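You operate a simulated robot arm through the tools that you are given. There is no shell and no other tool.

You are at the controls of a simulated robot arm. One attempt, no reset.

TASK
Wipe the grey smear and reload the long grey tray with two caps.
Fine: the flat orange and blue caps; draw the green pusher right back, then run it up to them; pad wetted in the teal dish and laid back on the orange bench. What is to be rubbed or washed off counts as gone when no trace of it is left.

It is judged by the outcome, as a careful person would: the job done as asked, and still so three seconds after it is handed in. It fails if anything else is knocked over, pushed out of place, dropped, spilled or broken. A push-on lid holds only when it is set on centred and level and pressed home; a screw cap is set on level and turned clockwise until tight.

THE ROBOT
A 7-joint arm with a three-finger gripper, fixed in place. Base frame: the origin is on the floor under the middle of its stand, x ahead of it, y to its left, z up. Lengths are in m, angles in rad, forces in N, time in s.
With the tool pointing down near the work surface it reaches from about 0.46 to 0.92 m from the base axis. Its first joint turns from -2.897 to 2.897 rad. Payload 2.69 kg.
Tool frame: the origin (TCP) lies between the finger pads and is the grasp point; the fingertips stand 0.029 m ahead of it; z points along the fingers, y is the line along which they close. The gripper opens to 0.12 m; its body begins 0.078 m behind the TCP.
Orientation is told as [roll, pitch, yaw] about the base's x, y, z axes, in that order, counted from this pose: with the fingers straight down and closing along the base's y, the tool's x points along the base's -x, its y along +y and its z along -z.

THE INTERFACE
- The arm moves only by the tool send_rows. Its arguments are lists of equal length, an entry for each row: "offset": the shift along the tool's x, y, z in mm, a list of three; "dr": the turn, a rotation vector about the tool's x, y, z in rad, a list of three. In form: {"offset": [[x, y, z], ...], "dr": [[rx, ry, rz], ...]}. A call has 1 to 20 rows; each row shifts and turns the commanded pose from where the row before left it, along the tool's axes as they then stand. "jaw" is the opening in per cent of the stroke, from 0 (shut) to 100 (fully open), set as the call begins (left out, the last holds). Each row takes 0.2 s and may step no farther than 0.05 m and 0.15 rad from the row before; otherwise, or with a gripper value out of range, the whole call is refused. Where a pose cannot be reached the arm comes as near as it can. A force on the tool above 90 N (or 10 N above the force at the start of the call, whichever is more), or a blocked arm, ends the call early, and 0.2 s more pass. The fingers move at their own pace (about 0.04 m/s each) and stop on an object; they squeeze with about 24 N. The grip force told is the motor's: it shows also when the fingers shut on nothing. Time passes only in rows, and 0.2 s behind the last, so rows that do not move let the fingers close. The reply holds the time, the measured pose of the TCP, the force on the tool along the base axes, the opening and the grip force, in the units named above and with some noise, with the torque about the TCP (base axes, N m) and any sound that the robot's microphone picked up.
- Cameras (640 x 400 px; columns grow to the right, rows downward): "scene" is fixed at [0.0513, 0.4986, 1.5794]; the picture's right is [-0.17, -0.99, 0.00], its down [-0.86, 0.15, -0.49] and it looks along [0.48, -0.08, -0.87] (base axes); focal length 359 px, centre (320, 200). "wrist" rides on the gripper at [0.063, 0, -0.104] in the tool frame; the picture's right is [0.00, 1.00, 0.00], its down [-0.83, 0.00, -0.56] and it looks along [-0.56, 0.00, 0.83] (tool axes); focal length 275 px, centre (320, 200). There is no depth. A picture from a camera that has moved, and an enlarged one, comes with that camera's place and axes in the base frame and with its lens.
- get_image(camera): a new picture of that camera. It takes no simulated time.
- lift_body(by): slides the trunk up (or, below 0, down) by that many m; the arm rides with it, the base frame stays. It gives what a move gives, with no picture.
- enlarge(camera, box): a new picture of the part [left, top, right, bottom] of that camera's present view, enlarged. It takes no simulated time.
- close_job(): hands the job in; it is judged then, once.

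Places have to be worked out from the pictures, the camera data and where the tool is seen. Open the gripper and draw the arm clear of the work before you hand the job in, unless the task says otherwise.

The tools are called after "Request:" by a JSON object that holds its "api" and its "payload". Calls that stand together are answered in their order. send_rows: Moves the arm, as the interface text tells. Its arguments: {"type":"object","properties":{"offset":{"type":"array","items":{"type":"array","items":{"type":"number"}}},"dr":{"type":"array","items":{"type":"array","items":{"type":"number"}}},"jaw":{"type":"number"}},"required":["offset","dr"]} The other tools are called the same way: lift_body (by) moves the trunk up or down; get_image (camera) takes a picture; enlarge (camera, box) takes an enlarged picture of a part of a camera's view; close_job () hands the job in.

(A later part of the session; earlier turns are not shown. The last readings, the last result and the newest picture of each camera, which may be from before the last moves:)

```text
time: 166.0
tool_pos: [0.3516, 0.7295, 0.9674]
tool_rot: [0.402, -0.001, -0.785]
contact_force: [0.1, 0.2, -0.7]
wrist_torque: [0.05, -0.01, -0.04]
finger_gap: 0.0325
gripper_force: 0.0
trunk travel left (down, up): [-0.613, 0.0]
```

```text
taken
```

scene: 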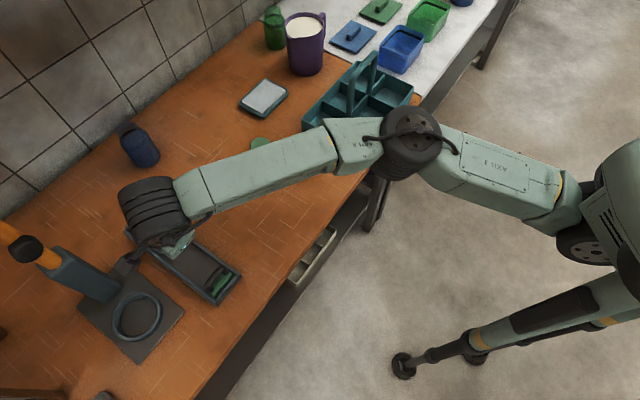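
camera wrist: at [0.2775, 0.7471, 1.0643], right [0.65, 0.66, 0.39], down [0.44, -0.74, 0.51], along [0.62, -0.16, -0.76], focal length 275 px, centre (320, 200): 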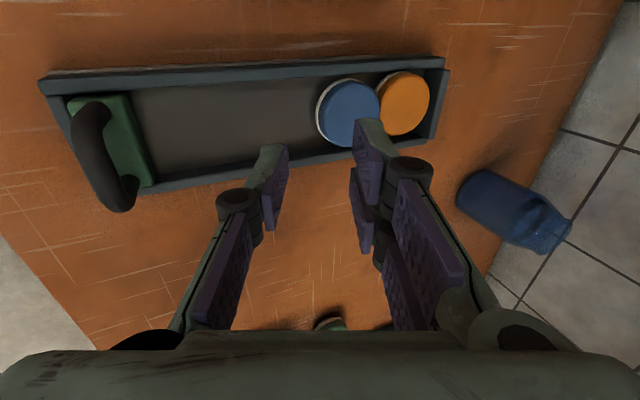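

The pusher has sprung back to the near end, which tells me the mechanism: its spring drives it toward the near end, so "right back" is the far end, and the caps belong between the pusher and the near wall. I must get the caps out of its way first. Blue is at e1≈0.834, orange at 0.889; I close the fingers, lean to 0.7 and approach the top of blue to draw it back by light pressure.

Request:
{"api": "send_rows", "payload": {"offset": [[0, 0, 0], [0, 0, 0], [0, 0, 0], [1, 5, 27], [0.5, 5, 27], [0, 4.5, 26], [0, 0, 0]], "dr": [[-0.1, 0, 0], [-0.1, 0, 0], [-0.1, 0, 0], [0, 0, 0], [0, 0, 0], [0, 0, 0], [0, 0, 0]], "jaw": 0}}

Request:
{"api": "get_image", "payload": {"camera": "wrist"}}

Request:
{"api": "enlarge", "payload": {"camera": "scene", "box": [90, 180, 250, 310]}}

```text
time: 167.6
tool_pos: [0.3965, 0.7757, 0.9142]
tool_rot: [0.7, 0.0, -0.783]
contact_force: [0.4, 0.4, 0.1]
wrist_torque: [-0.04, -0.03, -0.02]
finger_gap: 0.0
gripper_force: 24.1
trunk travel left (down, up): [-0.613, 0.0]
```

```text
taken
camera wrist: at [0.3031, 0.774, 0.9944], right [0.54, 0.55, 0.64], down [0.34, -0.84, 0.43], along [0.77, -0.01, -0.63], focal length 275 px, centre (320, 200)
```

wrist: 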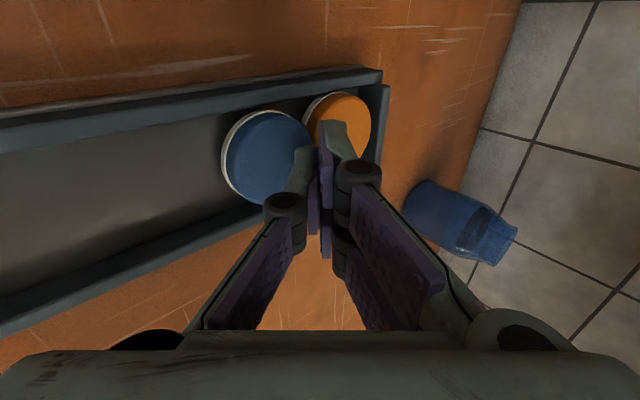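

```text
3.08 times, centred on (170, 245) of scene
camera zoom: at [0.0513, 0.4986, 1.5794], right [-0.17, -0.99, 0.0], down [-0.86, 0.15, -0.49], along [0.48, -0.08, -0.87], focal length 1104 px, centre (782, 62)
```

zoom: 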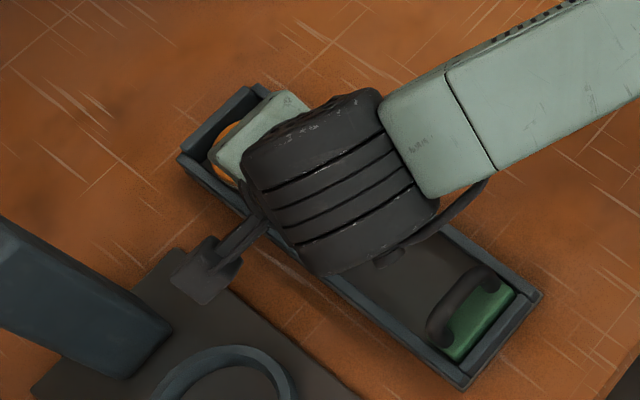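

Tip is ~15 mm above blue's top, nothing touched. I lower straight down in small steps until it presses lightly.

Request:
{"api": "send_rows", "payload": {"offset": [[0, -3.9, 4.6], [0, -3.9, 4.6], [0, 0, 0]], "dr": [[0, 0, 0], [0, 0, 0], [0, 0, 0]]}}

Request:
{"api": "send_rows", "payload": {"offset": [[0, -1, 1.2], [0, 0, 0]], "dr": [[0, 0, 0], [0, 0, 0]]}}

Request:
{"api": "send_rows", "payload": {"offset": [[0, -1, 1.2], [0, 0, 0]], "dr": [[0, 0, 0], [0, 0, 0]]}}

```text
time: 168.4
tool_pos: [0.3951, 0.7753, 0.9037]
tool_rot: [0.698, 0.0, -0.783]
contact_force: [0.4, 1.0, 3.5]
wrist_torque: [0.05, -0.02, 0.01]
finger_gap: 0.0
gripper_force: 24.0
trunk travel left (down, up): [-0.613, 0.0]
```

```text
time: 169.0
tool_pos: [0.3954, 0.7747, 0.9043]
tool_rot: [0.701, 0.0, -0.783]
contact_force: [0.6, 0.1, 10.5]
wrist_torque: [0.08, -0.03, 0.02]
finger_gap: 0.0001
gripper_force: 24.2
trunk travel left (down, up): [-0.613, 0.0]
```

```text
time: 169.6
tool_pos: [0.396, 0.7753, 0.9026]
tool_rot: [0.704, 0.0, -0.785]
contact_force: [0.4, -0.4, 17.0]
wrist_torque: [0.13, -0.1, 0.05]
finger_gap: 0.0
gripper_force: 24.2
trunk travel left (down, up): [-0.613, 0.0]
```

Pressing at 17 N; I ease to about 10 N and draw toward me 24 mm, then look whether blue follows.

Request:
{"api": "send_rows", "payload": {"offset": [[0, 0.6, -0.7], [0, -3, -2.6], [0, -6.1, -5.2], [0, -6.1, -5.2], [0, -3, -2.6], [0, 0, 0]], "dr": [[0, 0, 0], [0, 0, 0], [0, 0, 0], [0, 0, 0], [0, 0, 0], [0, 0, 0]]}}

Request:
{"api": "get_image", "payload": {"camera": "wrist"}}

```text
time: 171.0
tool_pos: [0.378, 0.757, 0.9028]
tool_rot: [0.701, 0.001, -0.782]
contact_force: [0.0, -0.2, 21.3]
wrist_torque: [0.17, -0.22, 0.02]
finger_gap: 0.0057
gripper_force: 24.5
trunk travel left (down, up): [-0.613, 0.0]
```

```text
taken
camera wrist: at [0.2849, 0.7551, 0.9831], right [0.54, 0.54, 0.64], down [0.34, -0.84, 0.43], along [0.77, -0.01, -0.63], focal length 275 px, centre (320, 200)
```

wrist: 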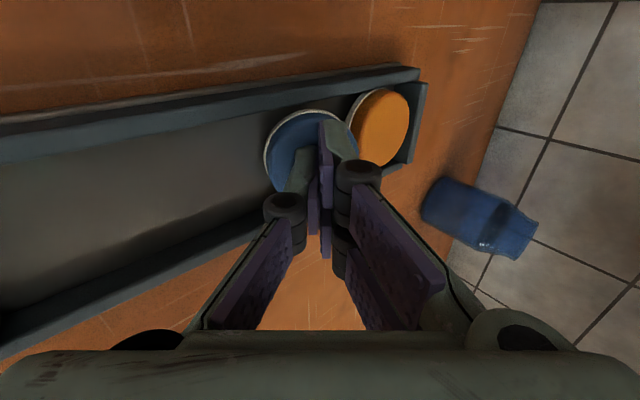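

The finger slid over blue, but the gap to orange seems to have grown a little. I lift the finger and look at how far blue really moved.

Request:
{"api": "send_rows", "payload": {"offset": [[0, 6.4, -7.7], [0, 12.9, -15.3], [0, -20, -10], [0, 0, 0]], "dr": [[0, 0, 0], [0, 0, 0], [0, 0, 0], [0, 0, 0]]}}

Request:
{"api": "get_image", "payload": {"camera": "wrist"}}

Request:
{"api": "enlarge", "payload": {"camera": "scene", "box": [110, 190, 230, 280]}}

```text
time: 172.0
tool_pos: [0.3642, 0.7415, 0.9254]
tool_rot: [0.699, -0.001, -0.784]
contact_force: [0.1, -0.3, 0.4]
wrist_torque: [0.01, 0.0, -0.04]
finger_gap: 0.0
gripper_force: 24.3
trunk travel left (down, up): [-0.613, 0.0]
```

```text
taken
camera wrist: at [0.2702, 0.7404, 1.0065], right [0.54, 0.55, 0.64], down [0.34, -0.84, 0.43], along [0.77, -0.01, -0.63], focal length 275 px, centre (320, 200)
```

wrist: 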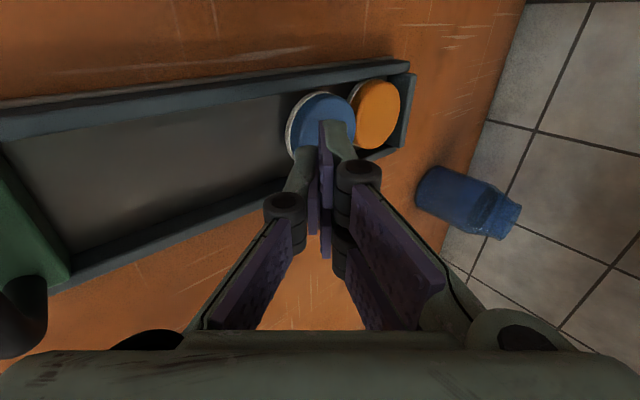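

```text
4.44 times, centred on (170, 235) of scene
camera zoom: at [0.0513, 0.4986, 1.5794], right [-0.17, -0.99, 0.0], down [-0.86, 0.15, -0.49], along [0.48, -0.08, -0.87], focal length 1595 px, centre (987, 44)
```

zoom: 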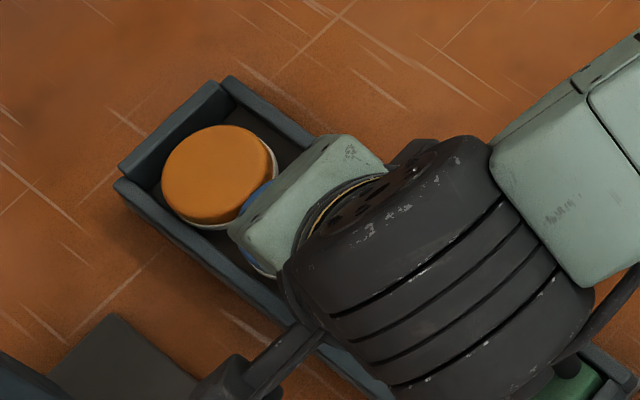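

Blue did not follow; friction on top is not enough. I zoom in on the far end to judge the gaps around the two caps.

Request:
{"api": "enlarge", "payload": {"camera": "scene", "box": [125, 200, 185, 250]}}

Request:
{"api": "enlarge", "payload": {"camera": "wrist", "box": [260, 50, 440, 180]}}

```text
8.00 times, centred on (155, 225) of scene
camera zoom: at [0.0513, 0.4986, 1.5794], right [-0.17, -0.99, 0.0], down [-0.86, 0.15, -0.49], along [0.48, -0.08, -0.87], focal length 2871 px, centre (1640, 0)
```

zoom: 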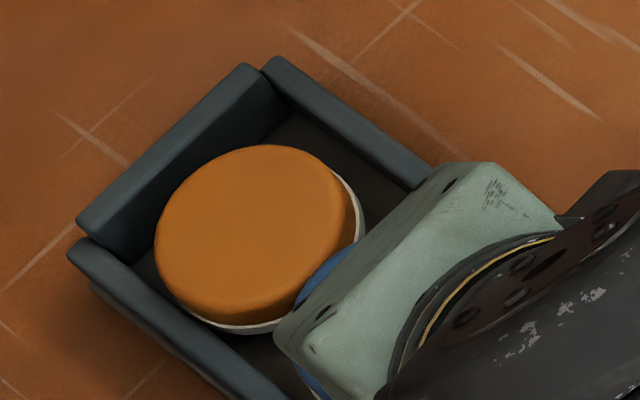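

```text
3.08 times, centred on (350, 115) of wrist
camera zoom: at [0.2702, 0.7404, 1.0065], right [0.54, 0.55, 0.64], down [0.34, -0.84, 0.43], along [0.77, -0.01, -0.63], focal length 847 px, centre (228, 462)
```

zoom: 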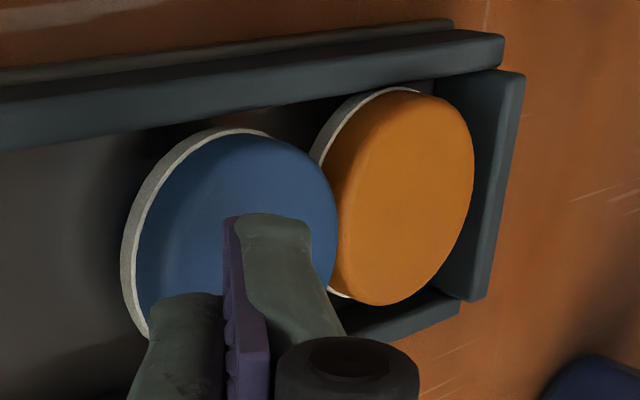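

The caps touch each other at the far end with orange near the end wall. I test a much slower drag on blue: press about 15 N just beyond its centre and creep inward 1 mm per row.

Request:
{"api": "send_rows", "payload": {"offset": [[1, 16.2, 22.4], [1, 16.3, 22.4], [0, -3.2, 3.8], [0, -2.5, 3], [0, 0, 0]], "dr": [[0, 0, 0], [0, 0, 0], [0, 0, 0], [0, 0, 0], [0, 0, 0]]}}

Request:
{"api": "send_rows", "payload": {"offset": [[0, -0.65, 0.75], [0, 0, 0]], "dr": [[0, 0, 0], [0, 0, 0]]}}

```text
time: 173.2
tool_pos: [0.4006, 0.7833, 0.9044]
tool_rot: [0.701, 0.001, -0.782]
contact_force: [-0.5, 0.6, -0.2]
wrist_torque: [0.01, -0.01, 0.03]
finger_gap: 0.0
gripper_force: 23.8
trunk travel left (down, up): [-0.613, 0.0]
```

```text
time: 173.8
tool_pos: [0.3995, 0.7832, 0.9047]
tool_rot: [0.701, 0.0, -0.785]
contact_force: [0.2, 0.4, 4.2]
wrist_torque: [0.0, 0.0, 0.0]
finger_gap: 0.0
gripper_force: 23.9
trunk travel left (down, up): [-0.613, 0.0]
```

Request:
{"api": "send_rows", "payload": {"offset": [[0, -0.95, 1.15], [0, -0.77, -0.64], [0, -0.77, -0.64], [0, -0.77, -0.64], [0, -0.77, -0.64], [0, -0.77, -0.64], [0, -0.77, -0.64], [0, -0.77, -0.64], [0, -0.77, -0.64], [0, -0.77, -0.64], [0, -0.77, -0.64], [0, -0.77, -0.64], [0, -0.77, -0.64], [0, -0.77, -0.64], [0, -0.77, -0.64], [0, -0.77, -0.64]], "dr": [[0, 0, 0], [0, 0, 0], [0, 0, 0], [0, 0, 0], [0, 0, 0], [0, 0, 0], [0, 0, 0], [0, 0, 0], [0, 0, 0], [0, 0, 0], [0, 0, 0], [0, 0, 0], [0, 0, 0], [0, 0, 0], [0, 0, 0], [0, 0, 0]]}}

Request:
{"api": "enlarge", "payload": {"camera": "wrist", "box": [220, 50, 440, 200]}}

```text
time: 177.2
tool_pos: [0.3896, 0.7726, 0.9029]
tool_rot: [0.701, -0.001, -0.784]
contact_force: [3.9, 3.9, 17.9]
wrist_torque: [0.26, -0.17, -0.01]
finger_gap: 0.0
gripper_force: 24.0
trunk travel left (down, up): [-0.613, 0.0]
```

```text
2.67 times, centred on (330, 125) of wrist
camera zoom: at [0.2956, 0.7693, 0.9821], right [0.54, 0.54, 0.65], down [0.34, -0.84, 0.43], along [0.77, -0.01, -0.63], focal length 734 px, centre (293, 400)
```

zoom: 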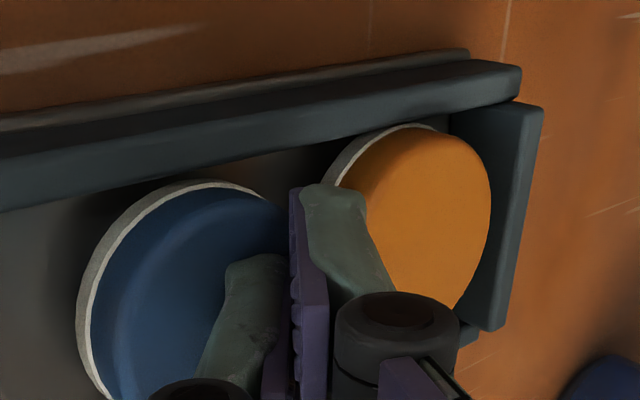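

The slow drag works: blue came along and a clear gap has opened. I continue creeping inward at 1.5 mm per row.

Request:
{"api": "send_rows", "payload": {"offset": [[0, -1.15, -0.97], [0, -1.15, -0.97], [0, -1.15, -0.97], [0, -1.15, -0.97], [0, -1.15, -0.97], [0, -1.15, -0.97], [0, -1.15, -0.97], [0, -1.15, -0.97], [0, -1.15, -0.97], [0, -1.15, -0.97], [0, -1.15, -0.97], [0, -1.15, -0.97], [0, -1.15, -0.97], [0, -1.15, -0.97], [0, -1.15, -0.97], [0, -1.15, -0.97], [0, -1.15, -0.97], [0, -1.15, -0.97], [0, -1.15, -0.97], [0, -1.15, -0.97]], "dr": [[0, 0, 0], [0, 0, 0], [0, 0, 0], [0, 0, 0], [0, 0, 0], [0, 0, 0], [0, 0, 0], [0, 0, 0], [0, 0, 0], [0, 0, 0], [0, 0, 0], [0, 0, 0], [0, 0, 0], [0, 0, 0], [0, 0, 0], [0, 0, 0], [0, 0, 0], [0, 0, 0], [0, 0, 0], [0, 0, 0]]}}

Request:
{"api": "get_image", "payload": {"camera": "wrist"}}

```text
time: 181.4
tool_pos: [0.3681, 0.7501, 0.9017]
tool_rot: [0.699, -0.003, -0.785]
contact_force: [-1.5, -1.2, 11.3]
wrist_torque: [0.02, -0.09, 0.0]
finger_gap: 0.006
gripper_force: 23.6
trunk travel left (down, up): [-0.613, 0.0]
```

```text
taken
camera wrist: at [0.2746, 0.7479, 0.9822], right [0.54, 0.55, 0.64], down [0.34, -0.84, 0.43], along [0.77, -0.01, -0.63], focal length 275 px, centre (320, 200)
```

wrist: 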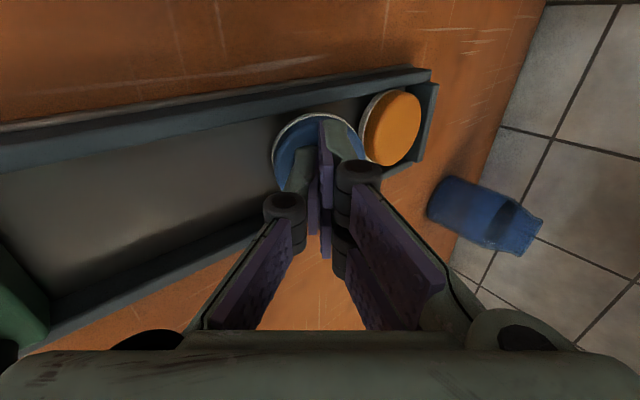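

Blue is 14 mm clear of orange now; then the finger slid. The gap is enough to hook the fingertips behind blue's far edge, so I lift, move out over the gap and look.

Request:
{"api": "send_rows", "payload": {"offset": [[0, 6.4, -7.7], [0, 6.5, -7.6], [0, 21, 17.7], [0, 20.9, 17.6], [0, -6.4, 7.6], [0, 0, 0]], "dr": [[0, 0, 0], [0, 0, 0], [0, 0, 0], [0, 0, 0], [0, 0, 0], [0, 0, 0]]}}

Request:
{"api": "enlarge", "payload": {"camera": "wrist", "box": [200, 50, 440, 220]}}

Request:
{"api": "enlarge", "payload": {"camera": "scene", "box": [110, 190, 230, 280]}}

```text
time: 182.8
tool_pos: [0.4079, 0.7905, 0.9113]
tool_rot: [0.697, -0.001, -0.785]
contact_force: [0.9, -0.3, -0.3]
wrist_torque: [-0.01, 0.0, -0.01]
finger_gap: 0.0001
gripper_force: 23.6
trunk travel left (down, up): [-0.613, 0.0]
```

```text
2.35 times, centred on (320, 135) of wrist
camera zoom: at [0.314, 0.7882, 0.991], right [0.54, 0.55, 0.64], down [0.34, -0.84, 0.43], along [0.77, -0.01, -0.63], focal length 648 px, centre (320, 353)
```

zoom: 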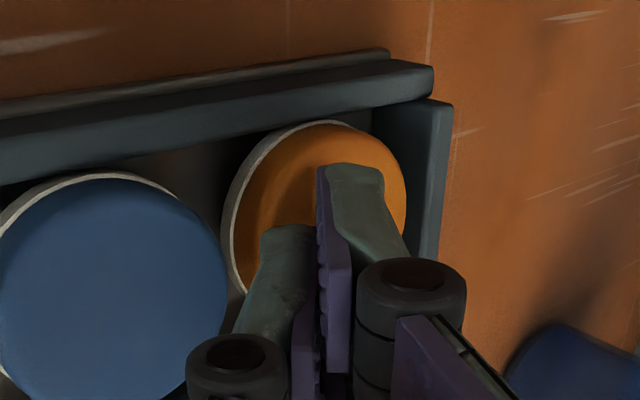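

```text
4.44 times, centred on (170, 235) of scene
camera zoom: at [0.0513, 0.4986, 1.5794], right [-0.17, -0.99, 0.0], down [-0.86, 0.15, -0.49], along [0.48, -0.08, -0.87], focal length 1595 px, centre (987, 44)
```

zoom: 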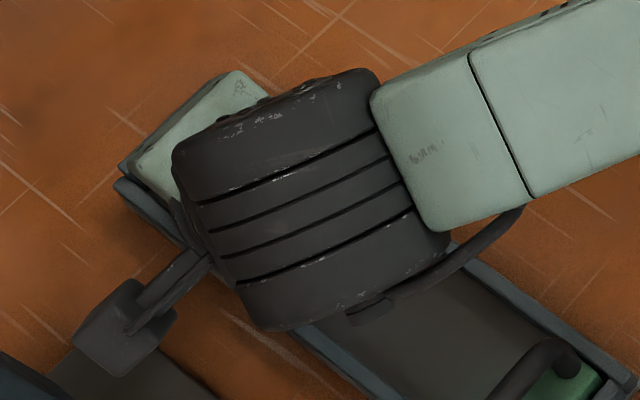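

The gap behind blue is only a few millimetres, too small to hook safely. I repeat the slow drag that worked: press beyond blue's centre and creep in 1 mm per row.

Request:
{"api": "send_rows", "payload": {"offset": [[0, -6.9, -5.8], [0, -3.2, 3.8], [0, -1.3, 1.5], [0, 0, 0]], "dr": [[0, 0, 0], [0, 0, 0], [0, 0, 0], [0, 0, 0]]}}

Request:
{"api": "send_rows", "payload": {"offset": [[0, -0.9, 1.1], [0, 0, 0]], "dr": [[0, 0, 0], [0, 0, 0]]}}

```text
time: 183.8
tool_pos: [0.401, 0.7854, 0.906]
tool_rot: [0.7, 0.001, -0.785]
contact_force: [0.0, -0.1, 0.7]
wrist_torque: [0.0, 0.02, -0.03]
finger_gap: 0.0
gripper_force: 24.1
trunk travel left (down, up): [-0.613, 0.0]
```

```text
time: 184.4
tool_pos: [0.4006, 0.7836, 0.9034]
tool_rot: [0.699, -0.002, -0.784]
contact_force: [0.3, 0.3, 3.0]
wrist_torque: [0.05, -0.04, 0.03]
finger_gap: 0.0
gripper_force: 23.6
trunk travel left (down, up): [-0.613, 0.0]
```

Request:
{"api": "send_rows", "payload": {"offset": [[0, -1.1, 1.3], [0, -0.77, -0.64], [0, -0.77, -0.64], [0, -0.77, -0.64], [0, -0.77, -0.64], [0, -0.77, -0.64], [0, -0.77, -0.64], [0, -0.77, -0.64], [0, -0.77, -0.64], [0, -0.77, -0.64], [0, -0.77, -0.64], [0, -0.77, -0.64], [0, -0.77, -0.64], [0, -0.77, -0.64], [0, -0.77, -0.64], [0, -0.77, -0.64], [0, -0.77, -0.64], [0, -0.77, -0.64], [0, -0.77, -0.64], [0, -0.77, -0.64]], "dr": [[0, 0, 0], [0, 0, 0], [0, 0, 0], [0, 0, 0], [0, 0, 0], [0, 0, 0], [0, 0, 0], [0, 0, 0], [0, 0, 0], [0, 0, 0], [0, 0, 0], [0, 0, 0], [0, 0, 0], [0, 0, 0], [0, 0, 0], [0, 0, 0], [0, 0, 0], [0, 0, 0], [0, 0, 0], [0, 0, 0]]}}

Request:
{"api": "enlarge", "payload": {"camera": "wrist", "box": [200, 50, 440, 220]}}

```text
time: 188.6
tool_pos: [0.3882, 0.7684, 0.9012]
tool_rot: [0.7, 0.0, -0.785]
contact_force: [3.1, 4.1, 18.3]
wrist_torque: [0.17, -0.2, -0.01]
finger_gap: 0.0
gripper_force: 24.2
trunk travel left (down, up): [-0.613, 0.0]
```

```text
2.35 times, centred on (320, 135) of wrist
camera zoom: at [0.294, 0.7671, 0.9822], right [0.54, 0.54, 0.64], down [0.34, -0.84, 0.43], along [0.77, -0.01, -0.63], focal length 648 px, centre (320, 353)
```

zoom: 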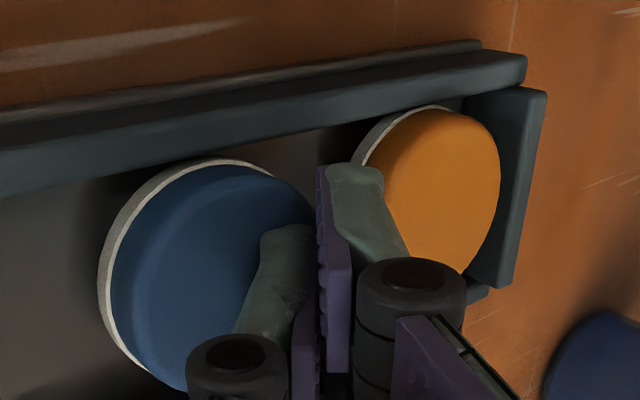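

Blue follows, slowly. I keep creeping from the same contact for another 19 mm.

Request:
{"api": "send_rows", "payload": {"offset": [[0, -0.77, -0.64], [0, -0.77, -0.64], [0, -0.77, -0.64], [0, -0.77, -0.64], [0, -0.77, -0.64], [0, -0.77, -0.64], [0, -0.77, -0.64], [0, -0.77, -0.64], [0, -0.77, -0.64], [0, -0.77, -0.64], [0, -0.77, -0.64], [0, -0.77, -0.64], [0, -0.77, -0.64], [0, -0.77, -0.64], [0, -0.77, -0.64], [0, -0.77, -0.64], [0, -0.77, -0.64], [0, -0.77, -0.64], [0, -0.77, -0.64], [0, -0.77, -0.64]], "dr": [[0, 0, 0], [0, 0, 0], [0, 0, 0], [0, 0, 0], [0, 0, 0], [0, 0, 0], [0, 0, 0], [0, 0, 0], [0, 0, 0], [0, 0, 0], [0, 0, 0], [0, 0, 0], [0, 0, 0], [0, 0, 0], [0, 0, 0], [0, 0, 0], [0, 0, 0], [0, 0, 0], [0, 0, 0], [0, 0, 0]]}}

Request:
{"api": "enlarge", "payload": {"camera": "wrist", "box": [200, 50, 440, 220]}}

```text
time: 192.8
tool_pos: [0.3742, 0.7558, 0.9017]
tool_rot: [0.702, 0.0, -0.784]
contact_force: [4.3, 3.5, 22.1]
wrist_torque: [0.16, -0.26, 0.02]
finger_gap: 0.0
gripper_force: 23.9
trunk travel left (down, up): [-0.613, 0.0]
```

```text
2.35 times, centred on (320, 135) of wrist
camera zoom: at [0.2793, 0.7536, 0.9817], right [0.54, 0.54, 0.65], down [0.34, -0.84, 0.43], along [0.77, -0.01, -0.63], focal length 648 px, centre (320, 353)
```

zoom: 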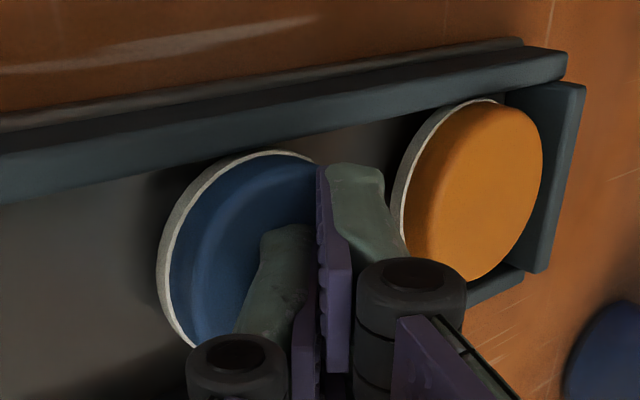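

Blue only creeps when pressed beyond its centre, but the gap behind it is now about 15 mm, enough to hook. I lift, move out over the gap and lower the tips behind blue.

Request:
{"api": "send_rows", "payload": {"offset": [[0, 6.4, -7.7], [0, 6.5, -7.6], [0, 17, 14.3], [0, 17, 14.3], [0, -6.4, 7.6], [0, -2, 2.4], [0, 0, 0]], "dr": [[0, 0, 0], [0, 0, 0], [0, 0, 0], [0, 0, 0], [0, 0, 0], [0, 0, 0], [0, 0, 0]]}}

Request:
{"api": "enlarge", "payload": {"camera": "wrist", "box": [200, 50, 440, 220]}}

```text
time: 194.4
tool_pos: [0.4037, 0.7872, 0.9076]
tool_rot: [0.698, 0.0, -0.782]
contact_force: [-1.3, -0.8, 0.3]
wrist_torque: [0.0, -0.01, 0.02]
finger_gap: 0.0
gripper_force: 24.2
trunk travel left (down, up): [-0.613, 0.0]
```

```text
2.35 times, centred on (320, 135) of wrist
camera zoom: at [0.3105, 0.7852, 0.9867], right [0.54, 0.55, 0.64], down [0.34, -0.84, 0.43], along [0.77, -0.01, -0.63], focal length 648 px, centre (320, 353)
```

zoom: 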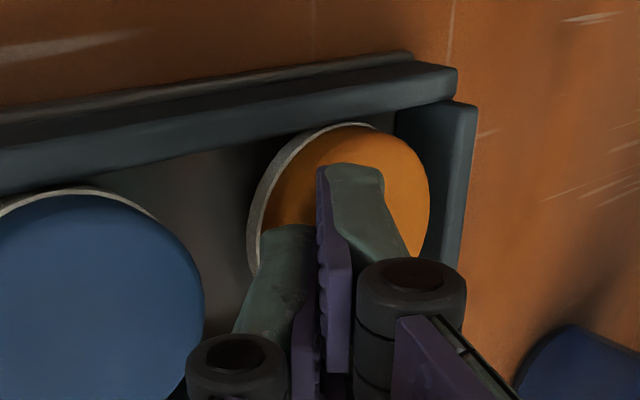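

A clear gap is visible behind blue. I lower the tips into it.

Request:
{"api": "send_rows", "payload": {"offset": [[0, -2.6, 3.1], [0, -2.6, 3.1], [0, 0, 0]], "dr": [[0, 0, 0], [0, 0, 0], [0, 0, 0]]}}

Request:
{"api": "send_rows", "payload": {"offset": [[0, -1.3, 1.5], [0, 0, 0]], "dr": [[0, 0, 0], [0, 0, 0]]}}

```text
time: 195.2
tool_pos: [0.4047, 0.787, 0.9011]
tool_rot: [0.701, 0.001, -0.784]
contact_force: [-1.6, -2.4, 4.8]
wrist_torque: [0.04, -0.04, -0.04]
finger_gap: 0.0
gripper_force: 23.5
trunk travel left (down, up): [-0.613, 0.0]
```

```text
time: 195.8
tool_pos: [0.4029, 0.7888, 0.899]
tool_rot: [0.702, 0.001, -0.784]
contact_force: [-4.8, -3.3, 11.7]
wrist_torque: [0.01, -0.03, -0.01]
finger_gap: 0.0
gripper_force: 24.2
trunk travel left (down, up): [-0.613, 0.0]
```

The end face touches orange's near edge (tool pushed inward). I shift 4 mm inward and lower a few millimetres more.

Request:
{"api": "send_rows", "payload": {"offset": [[0, -1.5, -1.3], [0, -1.5, -1.3], [0, 0, 0]], "dr": [[0, 0, 0], [0, 0, 0], [0, 0, 0]]}}

Request:
{"api": "send_rows", "payload": {"offset": [[0, -1.3, 1.5], [0, -1.3, 1.5], [0, 0, 0]], "dr": [[0, 0, 0], [0, 0, 0], [0, 0, 0]]}}

Request:
{"api": "enlarge", "payload": {"camera": "wrist", "box": [200, 50, 440, 220]}}

```text
time: 196.6
tool_pos: [0.4023, 0.7854, 0.8958]
tool_rot: [0.697, -0.002, -0.785]
contact_force: [-0.1, 0.3, -0.2]
wrist_torque: [0.0, -0.01, -0.02]
finger_gap: 0.0
gripper_force: 23.8
trunk travel left (down, up): [-0.613, 0.0]
```

```text
time: 197.4
tool_pos: [0.4013, 0.7834, 0.893]
tool_rot: [0.701, 0.001, -0.783]
contact_force: [1.3, 1.3, 3.1]
wrist_torque: [0.02, 0.01, -0.02]
finger_gap: 0.0
gripper_force: 24.3
trunk travel left (down, up): [-0.613, 0.0]
```

```text
2.35 times, centred on (320, 135) of wrist
camera zoom: at [0.3083, 0.7819, 0.9725], right [0.54, 0.54, 0.64], down [0.34, -0.84, 0.43], along [0.77, -0.01, -0.63], focal length 648 px, centre (320, 353)
```

zoom: 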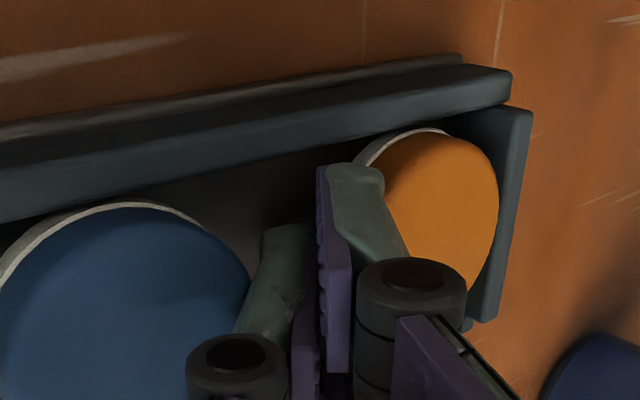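

The tips are hooked ~10 mm deep behind blue. I pull it inward steadily.

Request:
{"api": "send_rows", "payload": {"offset": [[0, -2.3, -1.95], [0, -4.6, -3.9], [0, -4.6, -3.9], [0, -4.6, -3.9], [0, -4.6, -3.9], [0, -4.6, -3.9], [0, 0, 0]], "dr": [[0, 0, 0], [0, 0, 0], [0, 0, 0], [0, 0, 0], [0, 0, 0], [0, 0, 0], [0, 0, 0]]}}

Request:
{"api": "get_image", "payload": {"camera": "wrist"}}

```text
time: 199.0
tool_pos: [0.3785, 0.7626, 0.8928]
tool_rot: [0.699, 0.002, -0.784]
contact_force: [1.7, 0.8, 3.9]
wrist_torque: [0.03, 0.0, 0.0]
finger_gap: 0.0
gripper_force: 23.9
trunk travel left (down, up): [-0.613, 0.0]
```

```text
taken
camera wrist: at [0.285, 0.7589, 0.9725], right [0.54, 0.55, 0.64], down [0.34, -0.84, 0.43], along [0.77, -0.01, -0.63], focal length 275 px, centre (320, 200)
```

wrist: 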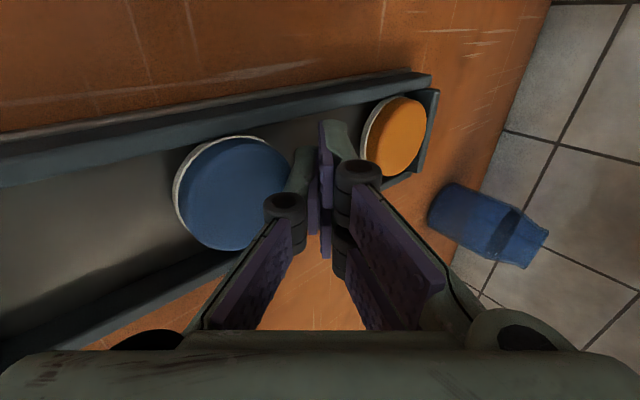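

Blue is coming along nicely. I pull it about 35 mm further.

Request:
{"api": "send_rows", "payload": {"offset": [[0, -4.6, -3.9], [0, -4.6, -3.9], [0, -4.6, -3.9], [0, -4.6, -3.9], [0, -4.6, -3.9], [0, -3.8, -3.2], [0, 0, 0]], "dr": [[0, 0, 0], [0, 0, 0], [0, 0, 0], [0, 0, 0], [0, 0, 0], [0, 0, 0], [0, 0, 0]]}}

Request:
{"api": "get_image", "payload": {"camera": "wrist"}}

Request:
{"api": "enlarge", "payload": {"camera": "scene", "box": [110, 190, 260, 310]}}

```text
time: 200.6
tool_pos: [0.3524, 0.7377, 0.892]
tool_rot: [0.699, 0.0, -0.783]
contact_force: [0.5, 2.0, 3.4]
wrist_torque: [0.01, 0.0, -0.01]
finger_gap: 0.0
gripper_force: 23.7
trunk travel left (down, up): [-0.613, 0.0]
```

```text
taken
camera wrist: at [0.2598, 0.7347, 0.9723], right [0.54, 0.55, 0.64], down [0.34, -0.84, 0.43], along [0.77, -0.01, -0.63], focal length 275 px, centre (320, 200)
```

wrist: 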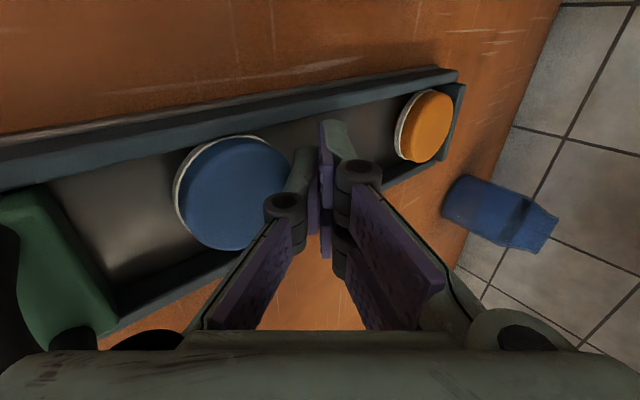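

```text
3.33 times, centred on (185, 250) of scene
camera zoom: at [0.0513, 0.4986, 1.5794], right [-0.17, -0.99, 0.0], down [-0.86, 0.15, -0.49], along [0.48, -0.08, -0.87], focal length 1196 px, centre (770, 33)
```

zoom: 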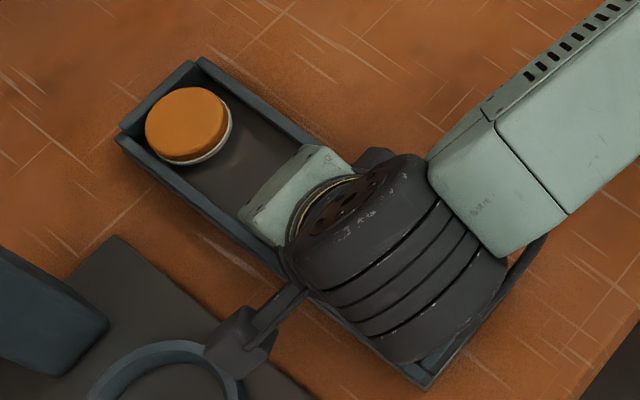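

Blue now sits mid-tray within reach. Next orange: pressing beyond its centre moves it inward, so I lift, lean further (1.05 rad) and approach its far half.

Request:
{"api": "send_rows", "payload": {"offset": [[0, 8, -9.6], [0, 8.1, -9.5], [0, 0, 0], [0, 0, 0], [0, 0, 0], [0, 0, 0]], "dr": [[0, 0, 0], [0, 0, 0], [-0.117, 0, 0], [-0.117, 0, 0], [-0.116, 0, 0], [0, 0, 0]]}}

Request:
{"api": "get_image", "payload": {"camera": "scene"}}

Request:
{"api": "get_image", "payload": {"camera": "wrist"}}

```text
time: 202.0
tool_pos: [0.3533, 0.7363, 0.9192]
tool_rot: [1.052, 0.0, -0.784]
contact_force: [0.2, 0.0, 0.2]
wrist_torque: [-0.02, 0.01, 0.01]
finger_gap: 0.0
gripper_force: 23.9
trunk travel left (down, up): [-0.613, 0.0]
```

```text
taken
```

scene: 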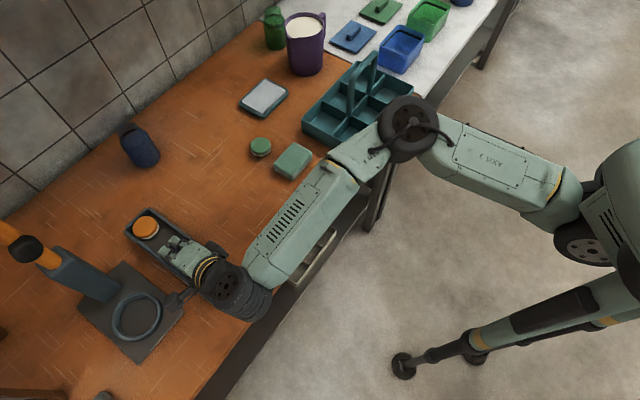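

```text
taken
camera wrist: at [0.2432, 0.7175, 0.9698], right [0.35, 0.36, 0.87], down [0.25, -0.93, 0.28], along [0.9, 0.12, -0.41], focal length 275 px, centre (320, 200)
```

wrist: 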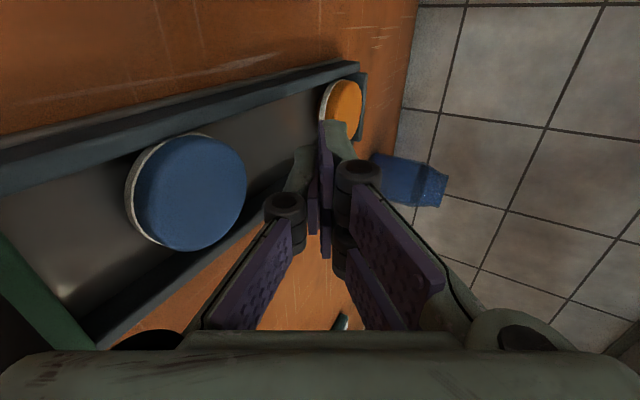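

Lean is 1.05 rad and blue is at e1≈0.740. I extend along to just above orange's far half.

Request:
{"api": "send_rows", "payload": {"offset": [[0, 16.5, 33.7], [0, 16.5, 33.7], [0, 16.5, 33.7], [0, 0, 0]], "dr": [[0, 0, 0], [0, 0, 0], [0, 0, 0], [0, 0, 0]]}}

Request:
{"api": "enlarge", "payload": {"camera": "wrist", "box": [220, 60, 420, 200]}}

Request:
{"api": "enlarge", "payload": {"camera": "scene", "box": [110, 190, 230, 290]}}

```text
time: 203.0
tool_pos: [0.4332, 0.8177, 0.9086]
tool_rot: [1.047, -0.001, -0.784]
contact_force: [-0.1, -0.7, -0.3]
wrist_torque: [0.01, 0.01, -0.01]
finger_gap: 0.0001
gripper_force: 24.1
trunk travel left (down, up): [-0.613, 0.0]
```

```text
2.86 times, centred on (320, 130) of wrist
camera zoom: at [0.3233, 0.7983, 0.96], right [0.35, 0.36, 0.87], down [0.25, -0.93, 0.28], along [0.9, 0.12, -0.41], focal length 786 px, centre (320, 400)
```

zoom: 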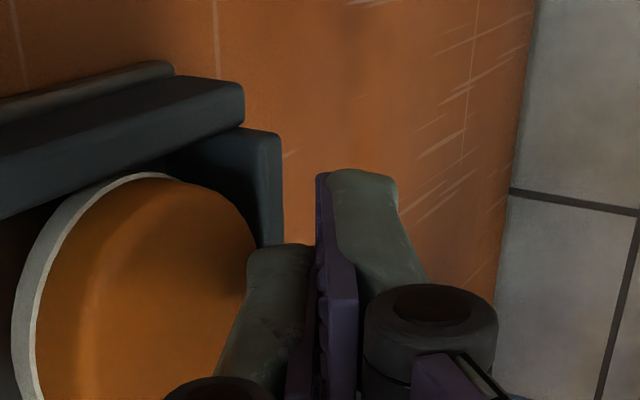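

```text
4.00 times, centred on (170, 240) of scene
camera zoom: at [0.0513, 0.4986, 1.5794], right [-0.17, -0.99, 0.0], down [-0.86, 0.15, -0.49], along [0.48, -0.08, -0.87], focal length 1435 px, centre (920, 40)
```

zoom: 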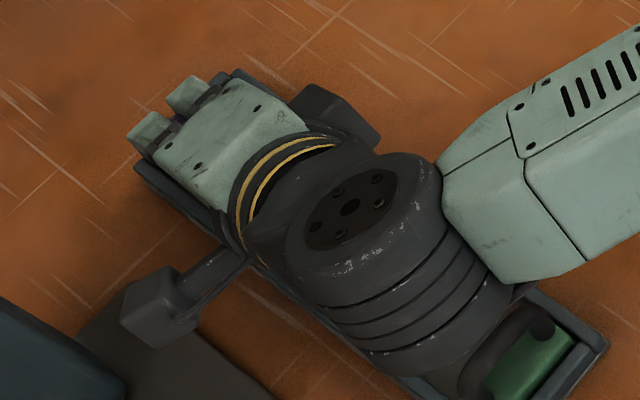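

The tips hover over orange's far part, still clear of the end wall. I lower in small steps until contact.

Request:
{"api": "send_rows", "payload": {"offset": [[0, -4.8, 2.7], [0, 0, 0]], "dr": [[0, 0, 0], [0, 0, 0]]}}

Request:
{"api": "send_rows", "payload": {"offset": [[0, -1.3, 0.75], [0, 0, 0]], "dr": [[0, 0, 0], [0, 0, 0]]}}

Request:
{"api": "send_rows", "payload": {"offset": [[0, -1.3, 0.75], [0, 0, 0]], "dr": [[0, 0, 0], [0, 0, 0]]}}

```text
time: 203.6
tool_pos: [0.4318, 0.8176, 0.9032]
tool_rot: [1.047, -0.003, -0.783]
contact_force: [0.4, -0.2, 0.1]
wrist_torque: [0.02, -0.01, -0.02]
finger_gap: 0.0
gripper_force: 24.3
trunk travel left (down, up): [-0.613, 0.0]
```

```text
time: 204.2
tool_pos: [0.4314, 0.8168, 0.9021]
tool_rot: [1.049, 0.0, -0.783]
contact_force: [-0.3, 0.8, -0.8]
wrist_torque: [-0.01, 0.02, -0.03]
finger_gap: 0.0
gripper_force: 23.5
trunk travel left (down, up): [-0.613, 0.0]
```

```text
time: 204.8
tool_pos: [0.4329, 0.8159, 0.9018]
tool_rot: [1.05, 0.0, -0.786]
contact_force: [-0.1, 0.5, 0.1]
wrist_torque: [0.02, 0.0, 0.0]
finger_gap: 0.0
gripper_force: 23.7
trunk travel left (down, up): [-0.613, 0.0]
```

Request:
{"api": "send_rows", "payload": {"offset": [[0, -1.3, 0.75], [0, 0, 0]], "dr": [[0, 0, 0], [0, 0, 0]]}}

Request:
{"api": "send_rows", "payload": {"offset": [[0, -1.3, 0.75], [0, 0, 0]], "dr": [[0, 0, 0], [0, 0, 0]]}}

Request:
{"api": "enlarge", "payload": {"camera": "wrist", "box": [200, 60, 420, 220]}}

```text
time: 205.4
tool_pos: [0.4333, 0.8156, 0.9004]
tool_rot: [1.05, 0.0, -0.782]
contact_force: [0.5, 0.0, 3.5]
wrist_torque: [0.04, -0.04, 0.01]
finger_gap: 0.0001
gripper_force: 24.2
trunk travel left (down, up): [-0.613, 0.0]
```

```text
time: 206.0
tool_pos: [0.4341, 0.8162, 0.8997]
tool_rot: [1.052, 0.0, -0.783]
contact_force: [-0.1, 0.7, 7.7]
wrist_torque: [0.08, -0.08, 0.0]
finger_gap: 0.0
gripper_force: 24.3
trunk travel left (down, up): [-0.613, 0.0]
```

```text
2.50 times, centred on (310, 140) of wrist
camera zoom: at [0.3231, 0.797, 0.9516], right [0.35, 0.35, 0.87], down [0.25, -0.93, 0.28], along [0.9, 0.12, -0.41], focal length 688 px, centre (345, 350)
```

zoom: 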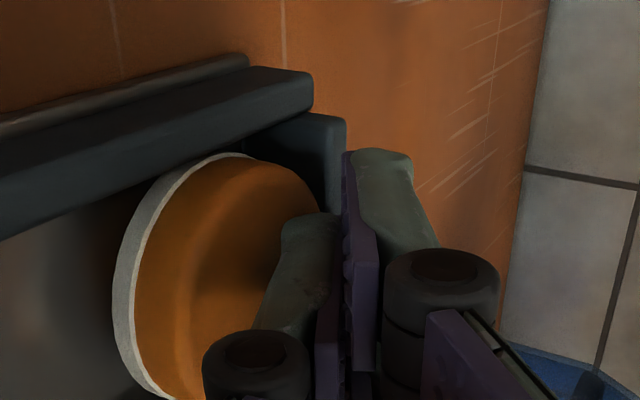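

Contact on orange at 7.7 N. I press to about 15 N and creep inward at 1 mm per row.

Request:
{"api": "send_rows", "payload": {"offset": [[0, -1.04, 0.6], [0, -0.5, -0.87], [0, -0.5, -0.87], [0, -0.5, -0.87], [0, -0.5, -0.87], [0, -0.5, -0.87], [0, -0.5, -0.87], [0, -0.5, -0.87], [0, -0.5, -0.87], [0, -0.5, -0.87], [0, -0.5, -0.87], [0, -0.5, -0.87], [0, -0.5, -0.87], [0, -0.5, -0.87], [0, -0.5, -0.87], [0, -0.5, -0.87]], "dr": [[0, 0, 0], [0, 0, 0], [0, 0, 0], [0, 0, 0], [0, 0, 0], [0, 0, 0], [0, 0, 0], [0, 0, 0], [0, 0, 0], [0, 0, 0], [0, 0, 0], [0, 0, 0], [0, 0, 0], [0, 0, 0], [0, 0, 0], [0, 0, 0]]}}

Request:
{"api": "enlarge", "payload": {"camera": "wrist", "box": [200, 60, 420, 220]}}

```text
time: 209.4
tool_pos: [0.4225, 0.8045, 0.8993]
tool_rot: [1.049, -0.001, -0.784]
contact_force: [3.5, 2.1, 15.9]
wrist_torque: [0.19, -0.26, -0.09]
finger_gap: 0.0001
gripper_force: 24.4
trunk travel left (down, up): [-0.613, 0.0]
```

```text
2.50 times, centred on (310, 140) of wrist
camera zoom: at [0.3118, 0.7855, 0.9509], right [0.35, 0.36, 0.87], down [0.25, -0.93, 0.28], along [0.9, 0.12, -0.41], focal length 688 px, centre (345, 350)
```

zoom: 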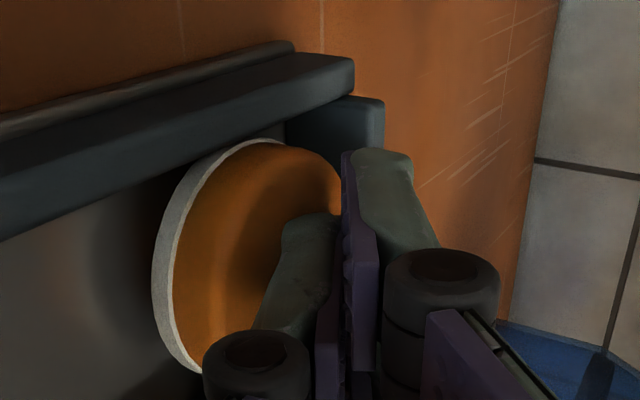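

The finger mostly slid. I lift it and measure where orange is now.

Request:
{"api": "send_rows", "payload": {"offset": [[0, 8.7, -5], [0, 8.7, -5], [0, -5, -8.7], [0, -10, -17.3], [0, -10, -17.3], [0, 0, 0]], "dr": [[0, 0, 0], [0, 0, 0], [0, 0, 0], [0, 0, 0], [0, 0, 0], [0, 0, 0]]}}

Request:
{"api": "enlarge", "payload": {"camera": "wrist", "box": [220, 60, 420, 200]}}

Request:
{"api": "enlarge", "payload": {"camera": "scene", "box": [125, 200, 185, 250]}}

```text
time: 210.8
tool_pos: [0.3867, 0.7692, 0.9165]
tool_rot: [1.048, -0.001, -0.785]
contact_force: [0.2, -0.1, -0.2]
wrist_torque: [0.02, -0.01, -0.01]
finger_gap: 0.0
gripper_force: 24.2
trunk travel left (down, up): [-0.613, 0.0]
```

```text
2.86 times, centred on (320, 130) of wrist
camera zoom: at [0.2771, 0.751, 0.9688], right [0.35, 0.36, 0.87], down [0.25, -0.93, 0.28], along [0.9, 0.12, -0.41], focal length 786 px, centre (320, 400)
```

zoom: 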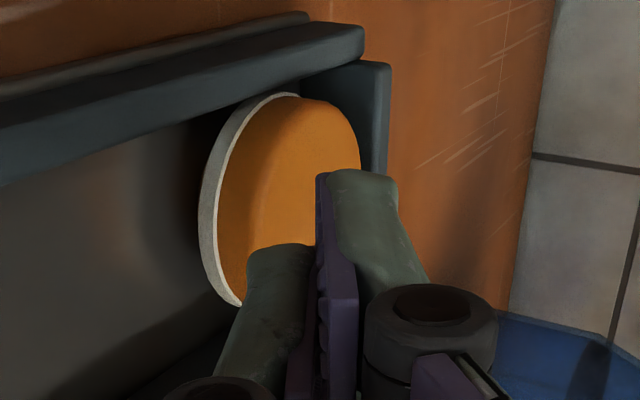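

```text
8.00 times, centred on (155, 225) of scene
camera zoom: at [0.0513, 0.4986, 1.5794], right [-0.17, -0.99, 0.0], down [-0.86, 0.15, -0.49], along [0.48, -0.08, -0.87], focal length 2871 px, centre (1640, 0)
```

zoom: 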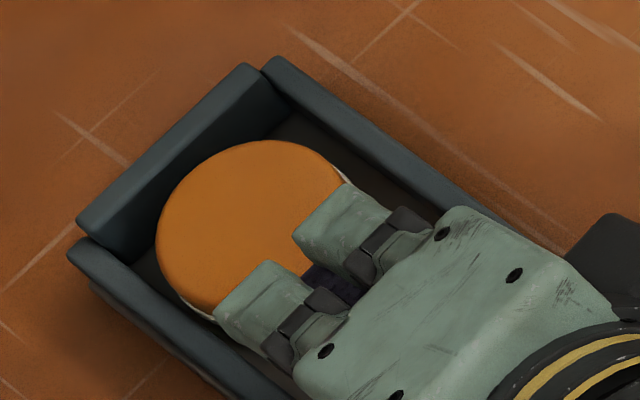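

Orange has not moved; it sits against the end and left walls. A pointed corner of the finger worked into the far right-hand pocket should push it inward. I roll the tool 0.5 rad about its axis, open slightly, and go above that pocket.

Request:
{"api": "send_rows", "payload": {"offset": [[0, 15.6, -9], [0, 0, 0], [0, 0, 0], [0, 0, 0], [0, 0, 0], [-2.9, 13.2, 24.5], [-2.9, 13.2, 24.5], [-2.8, 13.2, 24.6], [0, 0, 0]], "dr": [[0, 0, 0], [0, 0, 0.125], [0, 0, 0.125], [0, 0, 0.125], [0, 0, 0.125], [0, 0, 0], [0, 0, 0], [0, 0, 0], [0, 0, 0]], "jaw": 25}}

Request:
{"api": "get_image", "payload": {"camera": "wrist"}}

Request:
{"api": "enlarge", "payload": {"camera": "scene", "box": [110, 190, 230, 290]}}

```text
time: 212.8
tool_pos: [0.4627, 0.8079, 0.9265]
tool_rot: [0.992, 0.428, -1.05]
contact_force: [-0.5, 1.0, -0.3]
wrist_torque: [-0.01, 0.02, 0.02]
finger_gap: 0.03
gripper_force: 0.0
trunk travel left (down, up): [-0.613, 0.0]
```

```text
taken
camera wrist: at [0.3679, 0.795, 1.0042], right [0.65, -0.02, 0.76], down [0.04, -1.0, -0.07], along [0.76, 0.07, -0.64], focal length 275 px, centre (320, 200)
```

wrist: 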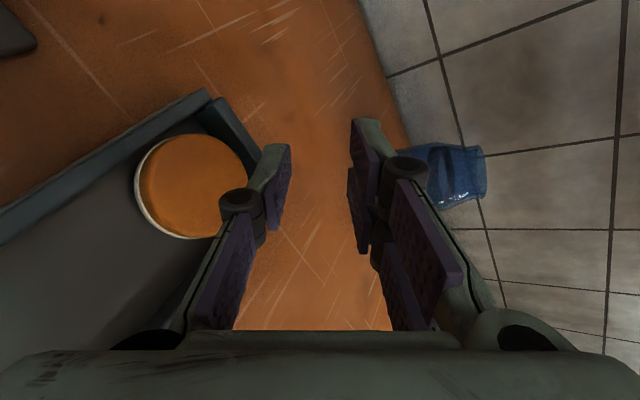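

```text
4.00 times, centred on (170, 240) of scene
camera zoom: at [0.0513, 0.4986, 1.5794], right [-0.17, -0.99, 0.0], down [-0.86, 0.15, -0.49], along [0.48, -0.08, -0.87], focal length 1435 px, centre (920, 40)
```

zoom: 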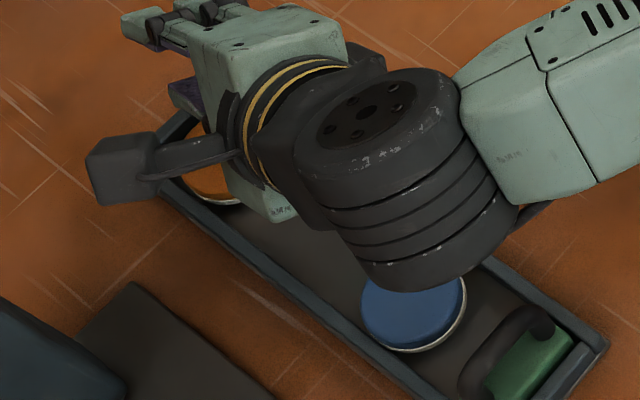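

From this angle the far end is easier to see. I enlarge it to measure the pocket.

Request:
{"api": "enlarge", "payload": {"camera": "wrist", "box": [120, 70, 320, 260]}}

```text
2.11 times, centred on (220, 165) of wrist
camera zoom: at [0.3679, 0.795, 1.0042], right [0.65, -0.02, 0.76], down [0.04, -1.0, -0.07], along [0.76, 0.07, -0.64], focal length 580 px, centre (530, 274)
```

zoom: 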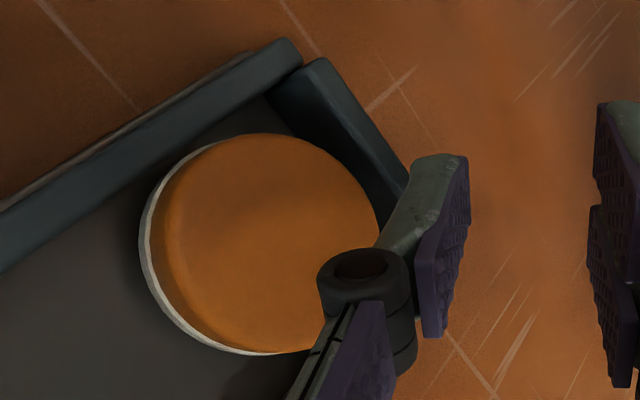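

The end wall's inner face is at e1≈0.916 and orange's far edge about 0.911, so there is a usable pocket. The finger's corner is poised over it; I lower in steps.

Request:
{"api": "send_rows", "payload": {"offset": [[-2.7, -4.9, 2.4], [-2.7, -4.9, 2.3], [0, 0, 0]], "dr": [[0, 0, 0], [0, 0, 0], [0, 0, 0]]}}

Request:
{"api": "send_rows", "payload": {"offset": [[-0.8, -1.5, 1.0], [0, 0, 0]], "dr": [[0, 0, 0], [0, 0, 0]]}}

Request:
{"api": "send_rows", "payload": {"offset": [[-0.8, -1.5, 1.0], [0, 0, 0]], "dr": [[0, 0, 0], [0, 0, 0]]}}

Request:
{"api": "enlarge", "payload": {"camera": "wrist", "box": [120, 70, 320, 260]}}

```text
time: 213.6
tool_pos: [0.4613, 0.8066, 0.9131]
tool_rot: [0.991, 0.429, -1.05]
contact_force: [-0.1, -0.5, -0.4]
wrist_torque: [0.0, 0.0, -0.01]
finger_gap: 0.03
gripper_force: 0.1
trunk travel left (down, up): [-0.613, 0.0]
```

```text
time: 214.2
tool_pos: [0.4611, 0.807, 0.9109]
tool_rot: [0.992, 0.426, -1.05]
contact_force: [0.3, -0.3, 2.6]
wrist_torque: [0.03, 0.0, 0.0]
finger_gap: 0.0286
gripper_force: 0.0
trunk travel left (down, up): [-0.613, 0.0]
```

```text
time: 214.8
tool_pos: [0.4618, 0.8066, 0.908]
tool_rot: [0.99, 0.428, -1.049]
contact_force: [1.5, 0.2, 2.2]
wrist_torque: [0.02, -0.01, 0.0]
finger_gap: 0.0294
gripper_force: 0.0
trunk travel left (down, up): [-0.613, 0.0]
```

```text
2.11 times, centred on (220, 165) of wrist
camera zoom: at [0.3671, 0.7928, 0.9869], right [0.65, -0.02, 0.76], down [0.04, -1.0, -0.07], along [0.76, 0.07, -0.64], focal length 580 px, centre (530, 274)
```

zoom: 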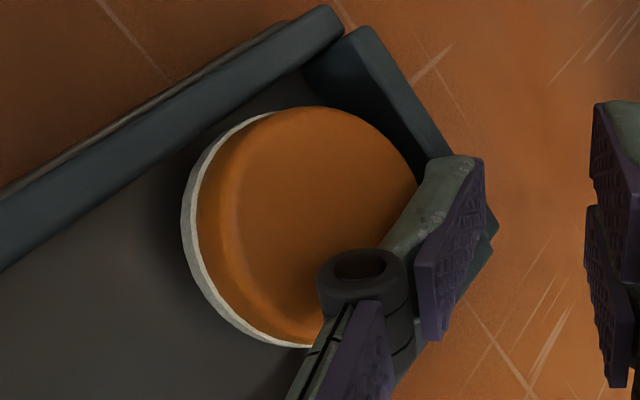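

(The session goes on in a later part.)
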